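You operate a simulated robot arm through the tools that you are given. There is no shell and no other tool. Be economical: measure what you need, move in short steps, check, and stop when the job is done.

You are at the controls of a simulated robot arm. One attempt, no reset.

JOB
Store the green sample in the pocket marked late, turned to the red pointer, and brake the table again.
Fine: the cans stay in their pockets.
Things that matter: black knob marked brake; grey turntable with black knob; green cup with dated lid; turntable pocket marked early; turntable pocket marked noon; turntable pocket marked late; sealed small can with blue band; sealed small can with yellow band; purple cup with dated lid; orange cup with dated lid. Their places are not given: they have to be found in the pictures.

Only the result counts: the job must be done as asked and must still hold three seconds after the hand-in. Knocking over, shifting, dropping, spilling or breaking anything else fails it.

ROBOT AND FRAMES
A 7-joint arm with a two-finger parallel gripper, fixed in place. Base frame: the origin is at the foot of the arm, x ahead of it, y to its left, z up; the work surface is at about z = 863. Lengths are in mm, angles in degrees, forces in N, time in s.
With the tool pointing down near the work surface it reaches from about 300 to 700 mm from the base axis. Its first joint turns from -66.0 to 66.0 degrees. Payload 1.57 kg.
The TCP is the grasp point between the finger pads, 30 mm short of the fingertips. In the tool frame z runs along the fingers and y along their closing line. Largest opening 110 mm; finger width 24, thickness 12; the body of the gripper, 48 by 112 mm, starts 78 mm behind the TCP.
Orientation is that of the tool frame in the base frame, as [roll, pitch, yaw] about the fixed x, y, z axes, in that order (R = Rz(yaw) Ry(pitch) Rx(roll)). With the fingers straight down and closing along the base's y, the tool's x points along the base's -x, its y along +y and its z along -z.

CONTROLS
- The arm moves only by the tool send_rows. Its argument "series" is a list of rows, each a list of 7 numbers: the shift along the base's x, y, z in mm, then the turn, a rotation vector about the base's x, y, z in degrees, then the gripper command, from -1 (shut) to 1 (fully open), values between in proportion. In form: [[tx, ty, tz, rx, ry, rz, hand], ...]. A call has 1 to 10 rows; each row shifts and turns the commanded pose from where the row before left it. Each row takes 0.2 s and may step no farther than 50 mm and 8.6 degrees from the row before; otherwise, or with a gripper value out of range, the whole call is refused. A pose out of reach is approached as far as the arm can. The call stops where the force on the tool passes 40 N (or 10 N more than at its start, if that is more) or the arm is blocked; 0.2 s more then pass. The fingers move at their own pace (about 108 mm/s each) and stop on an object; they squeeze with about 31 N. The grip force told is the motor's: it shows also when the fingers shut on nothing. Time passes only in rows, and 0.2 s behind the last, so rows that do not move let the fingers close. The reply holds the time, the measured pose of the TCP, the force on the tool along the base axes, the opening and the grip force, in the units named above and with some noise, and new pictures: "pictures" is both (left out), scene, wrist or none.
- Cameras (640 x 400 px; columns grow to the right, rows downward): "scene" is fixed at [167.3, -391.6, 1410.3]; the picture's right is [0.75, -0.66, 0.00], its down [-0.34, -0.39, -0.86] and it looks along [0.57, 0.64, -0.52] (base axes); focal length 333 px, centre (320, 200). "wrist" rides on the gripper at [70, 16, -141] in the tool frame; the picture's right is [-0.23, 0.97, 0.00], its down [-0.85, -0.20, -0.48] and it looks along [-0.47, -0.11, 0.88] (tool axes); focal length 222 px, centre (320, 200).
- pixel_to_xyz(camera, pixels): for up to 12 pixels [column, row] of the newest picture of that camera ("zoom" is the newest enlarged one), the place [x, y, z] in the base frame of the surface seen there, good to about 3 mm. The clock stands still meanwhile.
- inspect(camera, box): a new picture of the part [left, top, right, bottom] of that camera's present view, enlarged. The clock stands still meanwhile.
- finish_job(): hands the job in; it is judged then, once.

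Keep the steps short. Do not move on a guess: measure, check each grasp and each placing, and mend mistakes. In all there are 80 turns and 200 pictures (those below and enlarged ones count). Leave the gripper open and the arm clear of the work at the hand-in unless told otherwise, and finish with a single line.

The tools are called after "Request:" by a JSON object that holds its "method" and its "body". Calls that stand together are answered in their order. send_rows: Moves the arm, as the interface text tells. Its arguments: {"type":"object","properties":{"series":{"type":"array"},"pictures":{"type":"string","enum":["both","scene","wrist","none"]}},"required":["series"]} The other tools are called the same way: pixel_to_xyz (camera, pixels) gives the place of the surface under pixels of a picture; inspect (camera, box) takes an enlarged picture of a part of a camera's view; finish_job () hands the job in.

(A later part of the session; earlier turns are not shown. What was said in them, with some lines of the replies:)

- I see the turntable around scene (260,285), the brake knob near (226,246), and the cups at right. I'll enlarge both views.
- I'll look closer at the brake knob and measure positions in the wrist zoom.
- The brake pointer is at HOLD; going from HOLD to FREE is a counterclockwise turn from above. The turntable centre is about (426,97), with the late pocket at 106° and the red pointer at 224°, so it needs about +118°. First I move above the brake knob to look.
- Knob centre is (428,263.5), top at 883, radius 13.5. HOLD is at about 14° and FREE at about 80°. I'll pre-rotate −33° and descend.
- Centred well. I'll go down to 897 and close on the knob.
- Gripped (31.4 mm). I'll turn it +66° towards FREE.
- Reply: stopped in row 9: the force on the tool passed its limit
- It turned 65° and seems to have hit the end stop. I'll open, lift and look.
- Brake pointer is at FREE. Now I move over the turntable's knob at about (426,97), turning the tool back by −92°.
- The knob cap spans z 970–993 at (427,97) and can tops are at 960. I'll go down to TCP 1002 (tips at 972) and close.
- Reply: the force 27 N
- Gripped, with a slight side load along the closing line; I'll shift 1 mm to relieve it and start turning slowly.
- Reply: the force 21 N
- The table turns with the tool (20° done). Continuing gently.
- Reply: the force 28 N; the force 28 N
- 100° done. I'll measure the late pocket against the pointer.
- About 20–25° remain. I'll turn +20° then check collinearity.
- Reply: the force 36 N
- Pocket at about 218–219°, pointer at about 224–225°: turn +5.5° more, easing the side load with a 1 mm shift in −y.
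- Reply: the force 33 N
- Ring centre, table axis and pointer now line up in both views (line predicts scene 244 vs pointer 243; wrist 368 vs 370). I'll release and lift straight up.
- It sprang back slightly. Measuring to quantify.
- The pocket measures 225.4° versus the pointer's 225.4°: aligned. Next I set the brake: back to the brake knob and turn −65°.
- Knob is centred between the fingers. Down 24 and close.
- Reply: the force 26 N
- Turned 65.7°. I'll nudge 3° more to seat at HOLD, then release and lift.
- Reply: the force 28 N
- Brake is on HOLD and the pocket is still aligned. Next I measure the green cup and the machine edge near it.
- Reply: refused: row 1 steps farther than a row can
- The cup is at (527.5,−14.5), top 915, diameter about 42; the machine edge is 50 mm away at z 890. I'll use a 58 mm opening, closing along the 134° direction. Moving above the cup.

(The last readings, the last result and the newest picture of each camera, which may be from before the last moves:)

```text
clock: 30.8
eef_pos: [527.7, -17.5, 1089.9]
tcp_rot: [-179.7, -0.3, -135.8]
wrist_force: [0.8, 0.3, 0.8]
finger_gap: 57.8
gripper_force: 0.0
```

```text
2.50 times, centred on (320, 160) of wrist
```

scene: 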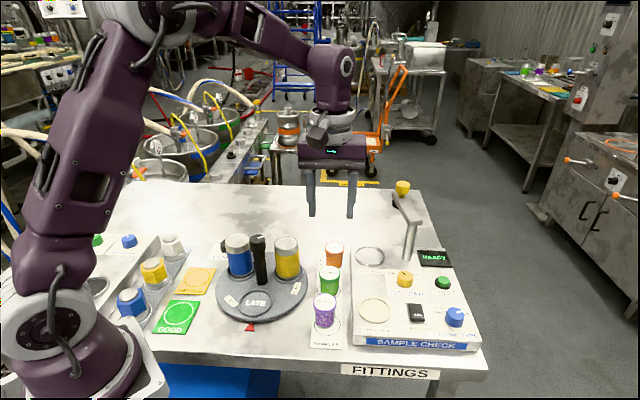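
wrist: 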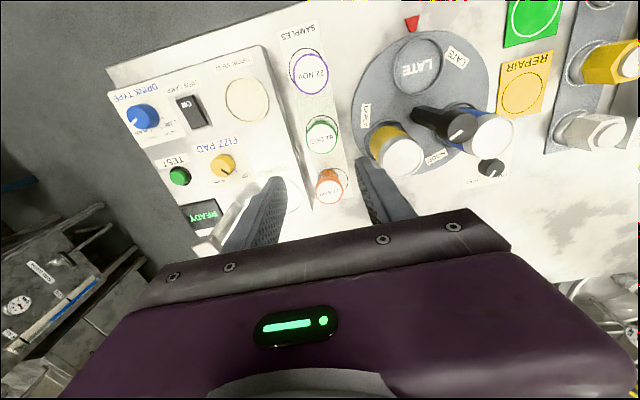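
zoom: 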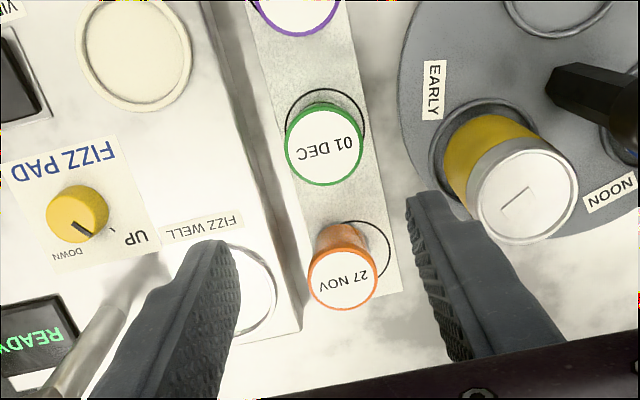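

Check the lever's position and refine the cup centre.

Request:
{"method": "pixel_to_xyz", "body": {"camera": "scene", "pixels": [[411, 240], [415, 228], [405, 213], [396, 198], [403, 188], [413, 222]]}}

Request:
{"method": "pixel_to_xyz", "body": {"camera": "zoom", "pixels": [[323, 147], [288, 147], [358, 147], [323, 114], [323, 180], [300, 120], [347, 174]]}}

```text
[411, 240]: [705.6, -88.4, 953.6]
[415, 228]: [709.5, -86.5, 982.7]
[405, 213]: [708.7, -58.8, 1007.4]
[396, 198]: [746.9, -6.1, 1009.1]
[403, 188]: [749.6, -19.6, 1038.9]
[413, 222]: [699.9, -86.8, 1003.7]
```

```text
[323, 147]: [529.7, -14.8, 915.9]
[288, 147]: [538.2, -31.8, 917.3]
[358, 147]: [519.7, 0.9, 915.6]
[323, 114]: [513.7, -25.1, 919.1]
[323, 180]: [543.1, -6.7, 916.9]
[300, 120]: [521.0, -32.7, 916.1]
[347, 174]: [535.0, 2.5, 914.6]
```

Lever is far away. Cup centre (528.5,−15.5). Descend to TCP 955 (tips above the lid) and check.

Request:
{"method": "send_rows", "body": {"series": [[0.5, 1, -45, 0, 0, 0, 0.05], [0, 0, -45, 0, 0, 0, 0.05], [0, 0, -43, 0, 0, 0, 0.05], [0, 0, 0, 0, 0, 0, 0.05]]}}

Request:
{"method": "inspect", "body": {"camera": "wrist", "box": [240, 110, 400, 230]}}

```text
clock: 31.8
eef_pos: [530.1, -16.6, 956.5]
tcp_rot: [-179.8, -0.2, -136.0]
wrist_force: [0.4, -0.3, -0.1]
finger_gap: 57.7
gripper_force: 0.1
```

scene: 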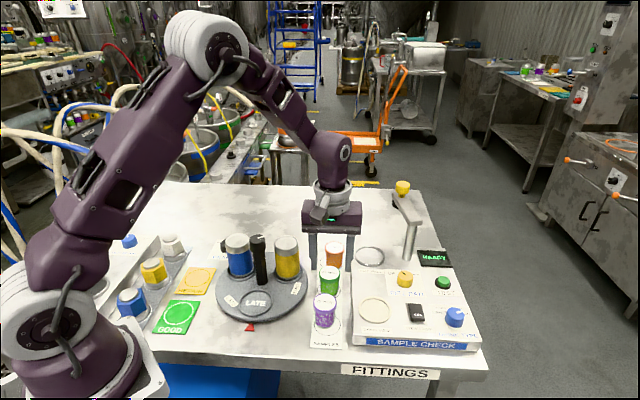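
wrist: 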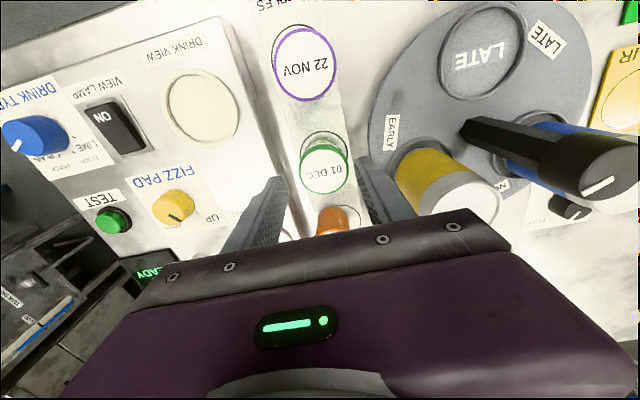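

```text
3.33 times, centred on (320, 170) of wrist
```

zoom: 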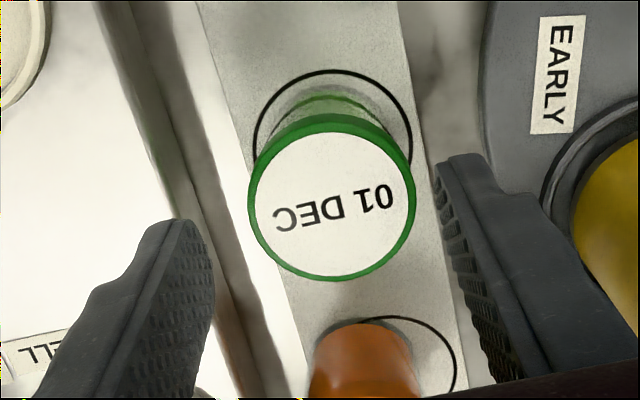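

Centred between the fingers. Down to 906 and close gently.

Request:
{"method": "send_rows", "body": {"series": [[-0.5, 0.5, -25, 0, 0, 0, 0.05], [0, 0, -25, 0, 0, 0, 0.05], [0, 0, 0, 0, 0, 0, 0.05], [0, 0, 0, 0, 0, 0, -1], [0, 0, 0, 0, 0, 0, -1], [0, 0, 0, 0, 0, 0, -1]]}}

```text
clock: 33.2
eef_pos: [528.6, -16.3, 908.0]
tcp_rot: [-179.7, -0.2, -136.0]
wrist_force: [0.1, 0.0, 0.6]
finger_gap: 43.5
gripper_force: 30.8
```

scene: 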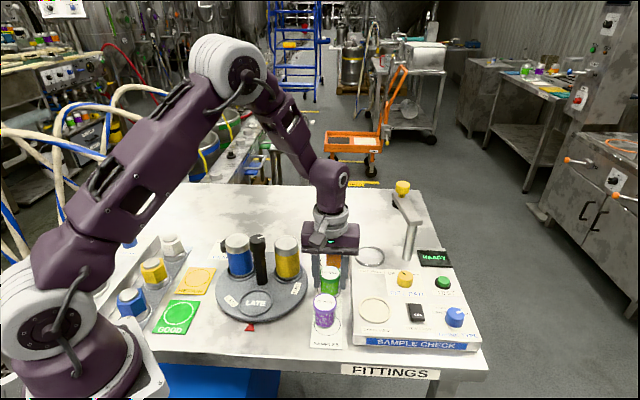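
wrist: 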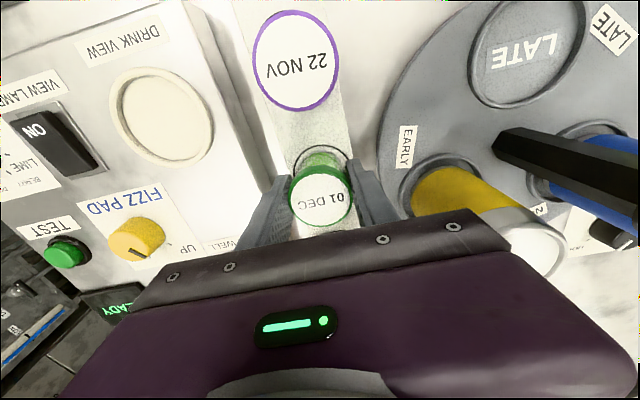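

Grip at 43.5 mm, holding. Lift 120 mm straight up.

Request:
{"method": "send_rows", "body": {"series": [[0, 0, 10, 0, 0, 0, -1], [0, 0, 25, 0, 0, 0, -1], [0, 0, 35, 0, 0, 0, -1], [0, 0, 35, 0, 0, 0, -1], [0, 0, 15, 0, 0, 0, -1], [0, 0, 0, 0, 0, 0, -1]]}}

```text
clock: 34.6
eef_pos: [527.9, -18.0, 1025.0]
tcp_rot: [-179.8, -0.2, -136.0]
wrist_force: [0.1, 0.4, -0.8]
finger_gap: 43.5
gripper_force: 30.6
```

scene: 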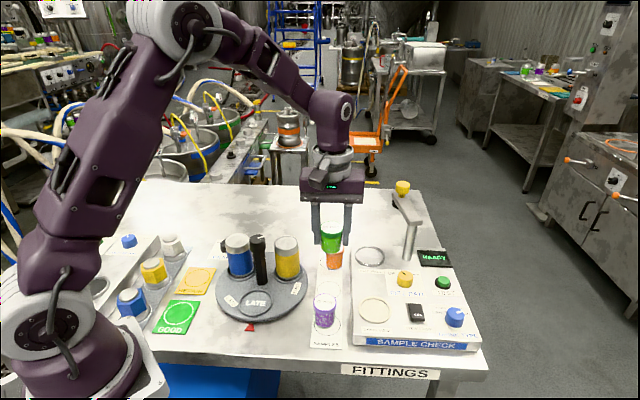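
wrist: 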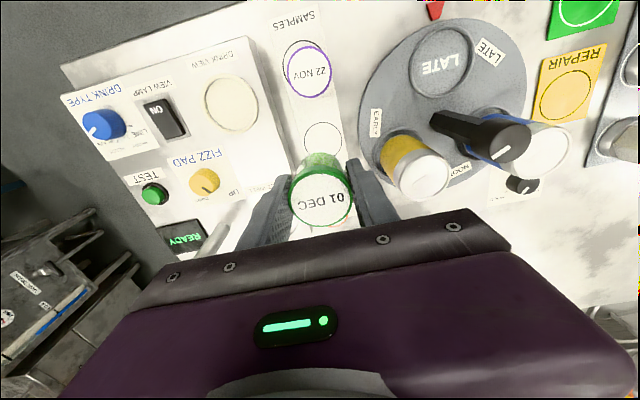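

Cup is held upright. Move over the late pocket at (383.8,53).

Request:
{"method": "send_rows", "body": {"series": [[-15, 7, 0, 0, 0, 0, -1], [-30, 14.5, 0, 0, 0, 0, -1], [-30, 14.5, 0, 0, 0, 0, -1], [-30, 14.5, 0, 0, 0, 0, -1], [-25, 12, 0, 0, 0, 0, -1], [-14.5, 7, 0, 0, 0, 0, -1], [0, 0, 0, 0, 0, 0, -1]]}}

Request:
{"method": "inspect", "body": {"camera": "wrist", "box": [220, 80, 420, 240]}}

```text
clock: 36.2
eef_pos: [385.4, 54.8, 1026.8]
tcp_rot: [-179.7, -0.3, -136.0]
wrist_force: [-0.3, -0.8, 0.2]
finger_gap: 43.8
gripper_force: 31.2
```

scene: 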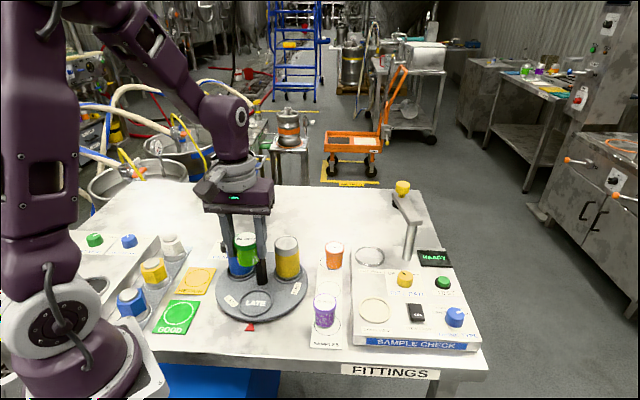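
wrist: 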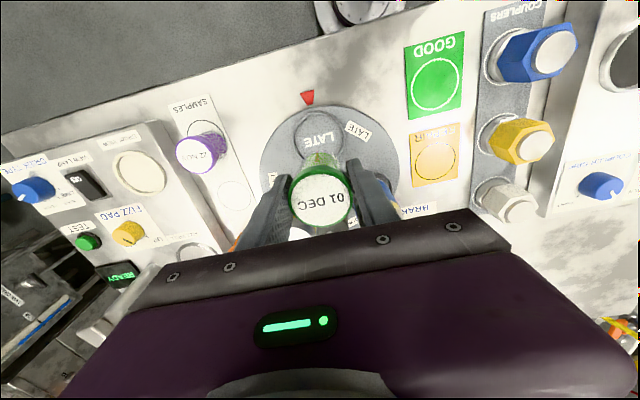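

```text
2.50 times, centred on (320, 160) of wrist
```

zoom: 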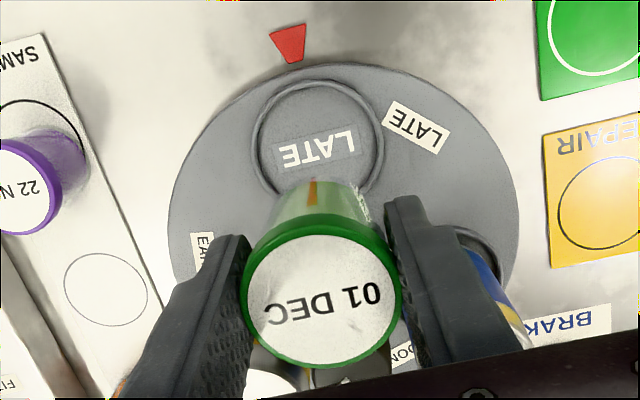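

Above the pocket. Descend to about TCP 935 and check the alignment.

Request:
{"method": "send_rows", "body": {"series": [[-1, -1, -30, 0, 0, 0, -1], [0, 0, -35, 0, 0, 0, -1], [0, 0, -25, 0, 0, 0, -1], [0, 0, 0, 0, 0, 0, -1]]}}

Request:
{"method": "inspect", "body": {"camera": "wrist", "box": [240, 100, 400, 230]}}

Request:
{"method": "inspect", "body": {"camera": "scene", "box": [205, 235, 325, 335]}}

```text
clock: 37.2
eef_pos: [381.7, 54.8, 936.2]
tcp_rot: [-179.7, -0.1, -136.0]
wrist_force: [-0.4, -0.9, 0.1]
finger_gap: 43.6
gripper_force: 30.6
```

scene: 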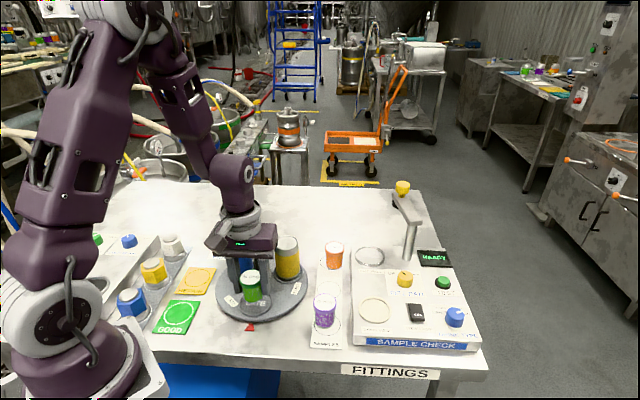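
wrist: 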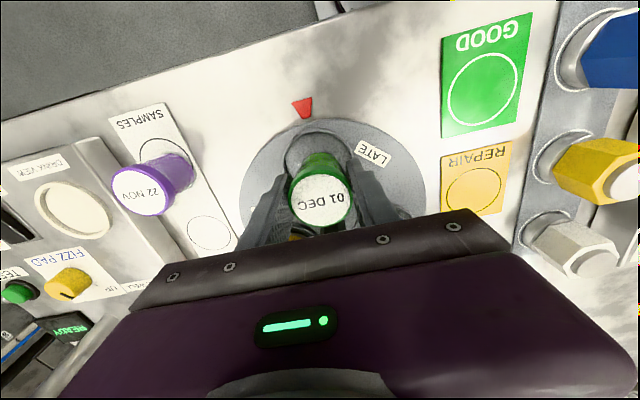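

```text
3.08 times, centred on (320, 165) of wrist
```

zoom: 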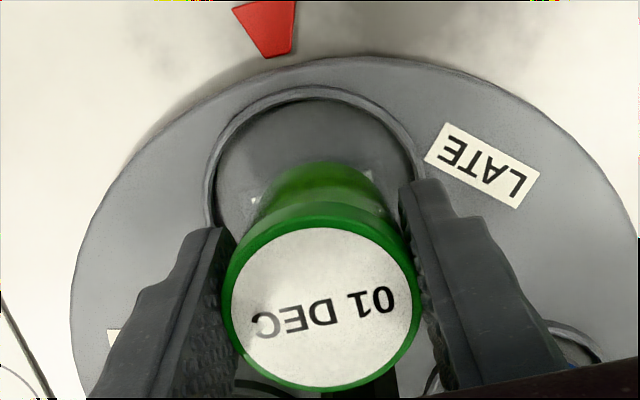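

```text
4.00 times, centred on (265, 285) of scene
```

zoom: 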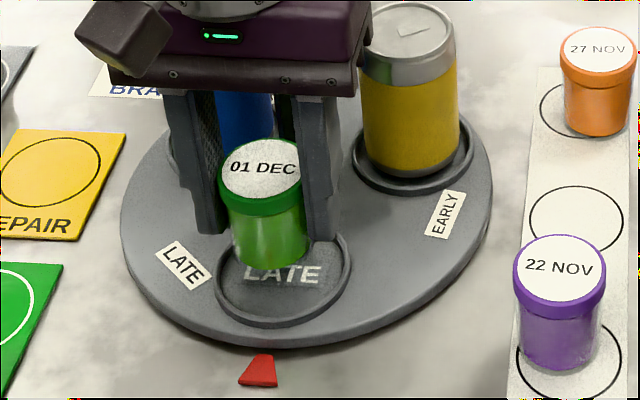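

Request:
{"method": "pixel_to_xyz", "body": {"camera": "zoom", "pixels": [[262, 168], [221, 172], [303, 172], [262, 140], [262, 196], [217, 275], [351, 265], [283, 326], [255, 320], [320, 312]]}}

Request:
{"method": "pixel_to_xyz", "body": {"camera": "wrist", "pixels": [[321, 200], [321, 161], [297, 130], [318, 123], [342, 131], [305, 106]]}}

```text
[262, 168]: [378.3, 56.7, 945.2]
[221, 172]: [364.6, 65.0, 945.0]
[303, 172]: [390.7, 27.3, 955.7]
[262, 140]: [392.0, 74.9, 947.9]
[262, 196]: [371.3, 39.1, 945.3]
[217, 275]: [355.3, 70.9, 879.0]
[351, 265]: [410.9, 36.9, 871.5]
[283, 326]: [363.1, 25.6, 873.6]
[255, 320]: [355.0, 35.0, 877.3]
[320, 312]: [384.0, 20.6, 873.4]
```

```text
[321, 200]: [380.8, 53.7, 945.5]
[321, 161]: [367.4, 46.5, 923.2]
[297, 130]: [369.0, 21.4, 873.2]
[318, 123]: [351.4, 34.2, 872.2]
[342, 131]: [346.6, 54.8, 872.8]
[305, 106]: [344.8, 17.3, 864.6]
```

Cup (381,54.5), ring centre (381.5,52.7). I'll shift slightly and lower with creeping final steps.

Request:
{"method": "send_rows", "body": {"series": [[0.5, -1.2, -8, 0, 0, 0, -1], [0, 0, -8, 0, 0, 0, -1], [0, 0, -3, 0, 0, 0, -1], [0, 0, -1, 0, 0, 0, -1], [0, 0, 0, 0, 0, 0, -1]], "pictures": "scene"}}

Request:
{"method": "inspect", "body": {"camera": "scene", "box": [215, 255, 305, 330]}}

```text
clock: 38.4
eef_pos: [383.2, 52.2, 915.9]
tcp_rot: [-179.7, -0.1, -136.1]
wrist_force: [0.3, -0.7, -1.4]
finger_gap: 43.7
gripper_force: 31.2
```

scene: 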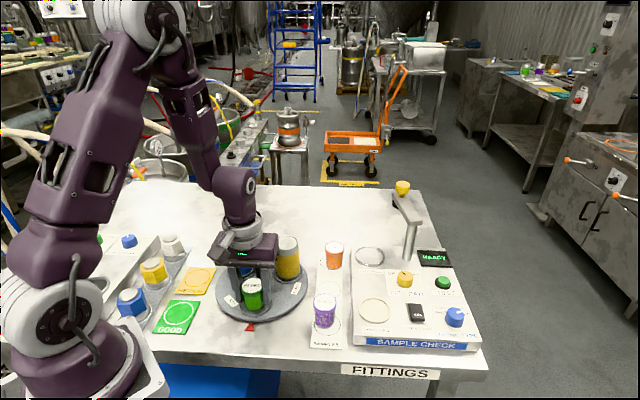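

```text
5.33 times, centred on (260, 292) of scene
```

zoom: 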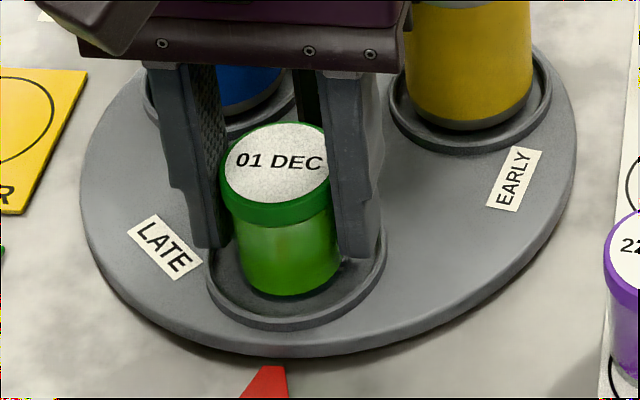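

Request:
{"method": "send_rows", "body": {"series": [[0, 0, -1, 0, 0, 0, -1], [0, 0, -1, 0, 0, 0, -1], [0, 0, 0, 0, 0, 0, -1]], "pictures": "none"}}

Request:
{"method": "send_rows", "body": {"series": [[0, 0, -1, 0, 0, 0, -1], [0, 0, 0, 0, 0, 0, -1]], "pictures": "none"}}

```text
clock: 39.2
eef_pos: [383.5, 51.2, 913.9]
tcp_rot: [-179.6, -0.1, -136.0]
wrist_force: [-1.0, -1.2, 26.3]
finger_gap: 43.6
gripper_force: 30.7
```

```text
clock: 39.8
eef_pos: [382.6, 52.1, 910.8]
tcp_rot: [-179.7, -0.3, -136.0]
wrist_force: [-2.0, 0.5, 25.3]
finger_gap: 43.7
gripper_force: 30.8
```

The floor is touched (25 N). I'll ease up 1 mm, open to 60 mm and look.

Request:
{"method": "send_rows", "body": {"series": [[0, 0, 1, 0, 0, 0, -1], [0, 0, 0, 0, 0, 0, -0.2], [0, 0, 0, 0, 0, 0, 0.1], [0, 0, 0, 0, 0, 0, 0.1]]}}

Request:
{"method": "inspect", "body": {"camera": "scene", "box": [215, 255, 305, 330]}}

```text
clock: 40.8
eef_pos: [383.7, 50.5, 912.9]
tcp_rot: [-179.7, -0.3, -136.0]
wrist_force: [-0.5, -0.5, -0.2]
finger_gap: 60.6
gripper_force: 0.1
```

scene: 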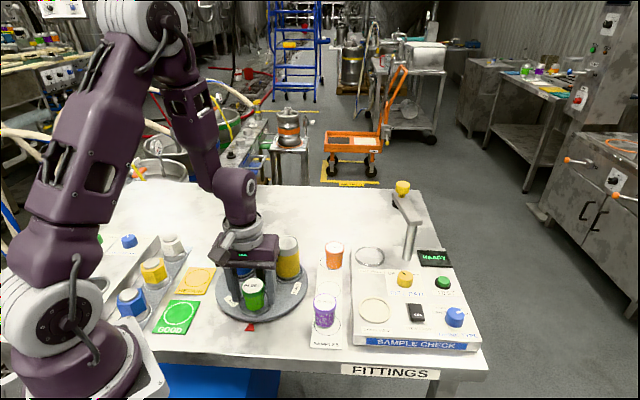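
wrist: 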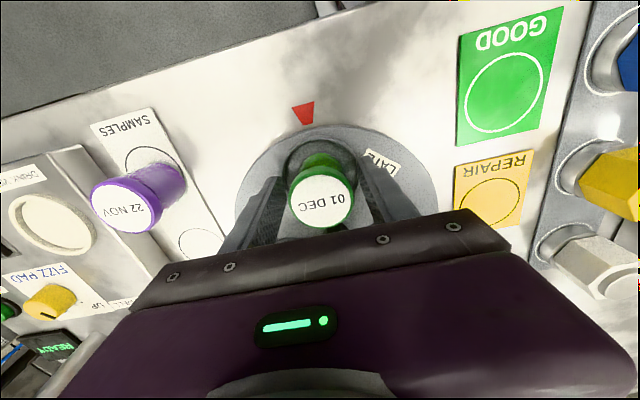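

```text
5.33 times, centred on (260, 292) of scene
```

zoom: 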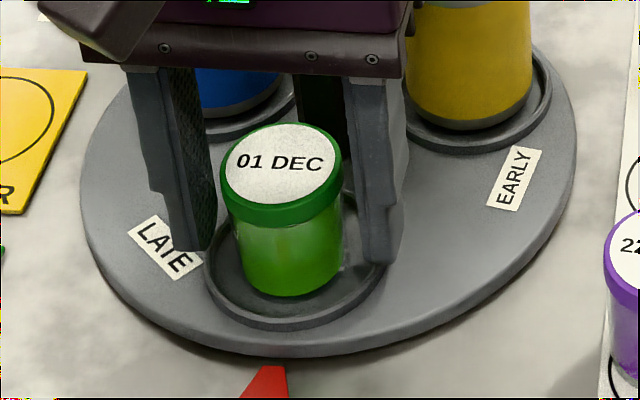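

The cup stands in the pocket and the fingers are free. I'll rise straight up, then move clear.

Request:
{"method": "send_rows", "body": {"series": [[0, 0, 20, 0, 0, 0, 0.1], [0, 0, 40, 0, 0, 0, 0.1], [0, 0, 50, 0, 0, 0, 0.1], [0, 0, 50, 0, 0, 0, 0.1], [0, 0, 50, 0, 0, 0, 1], [0, 0, 50, 0, 0, 0, 1], [0, 0, 0, 0, 0, 0, 1]]}}

Request:
{"method": "inspect", "body": {"camera": "scene", "box": [205, 225, 345, 335]}}

Request:
{"method": "inspect", "body": {"camera": "wrist", "box": [230, 80, 410, 200]}}

```text
clock: 42.4
eef_pos: [382.7, 52.7, 1174.2]
tcp_rot: [-179.7, -0.3, -136.1]
wrist_force: [-0.2, -0.8, -0.2]
finger_gap: 110.1
gripper_force: 0.1
```

scene: 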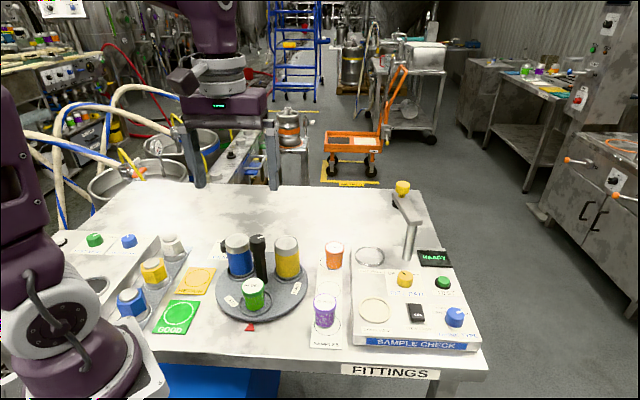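
wrist: 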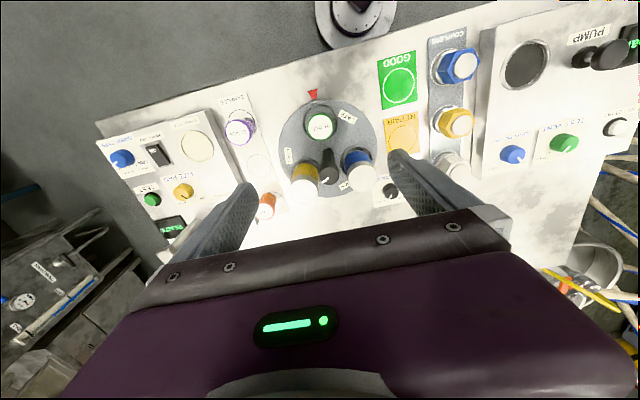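

```text
3.64 times, centred on (275, 280) of scene
```

zoom: 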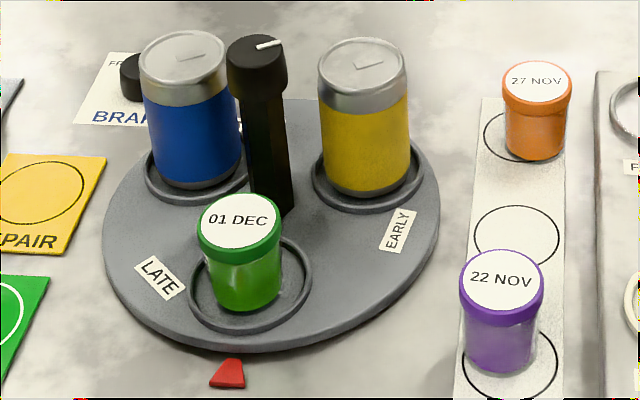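

```text
3.33 times, centred on (320, 140) of wrist
```

zoom: 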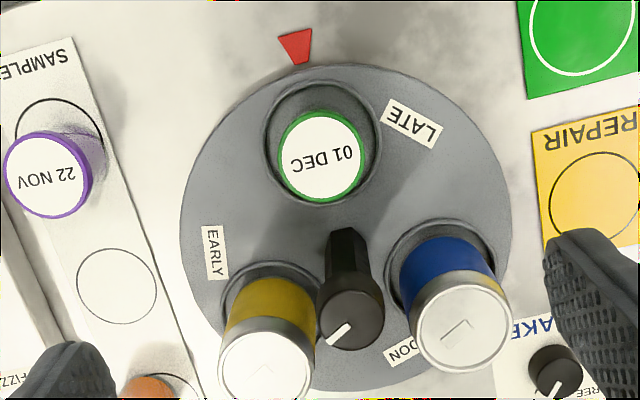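

The cup is in the late pocket, lined up with the pointer (the line predicts column 296, pointer is at 296). The cans are in their pockets, the brake is on HOLD, and the arm is clear with the gripper open. Handing in.

Request:
{"method": "finish_job", "body": {}}

```text
The job is handed in.
```

The green sample is in the late pocket, turned to the red pointer; the brake is back on HOLD, both cans are still in their pockets, and the job is handed in.
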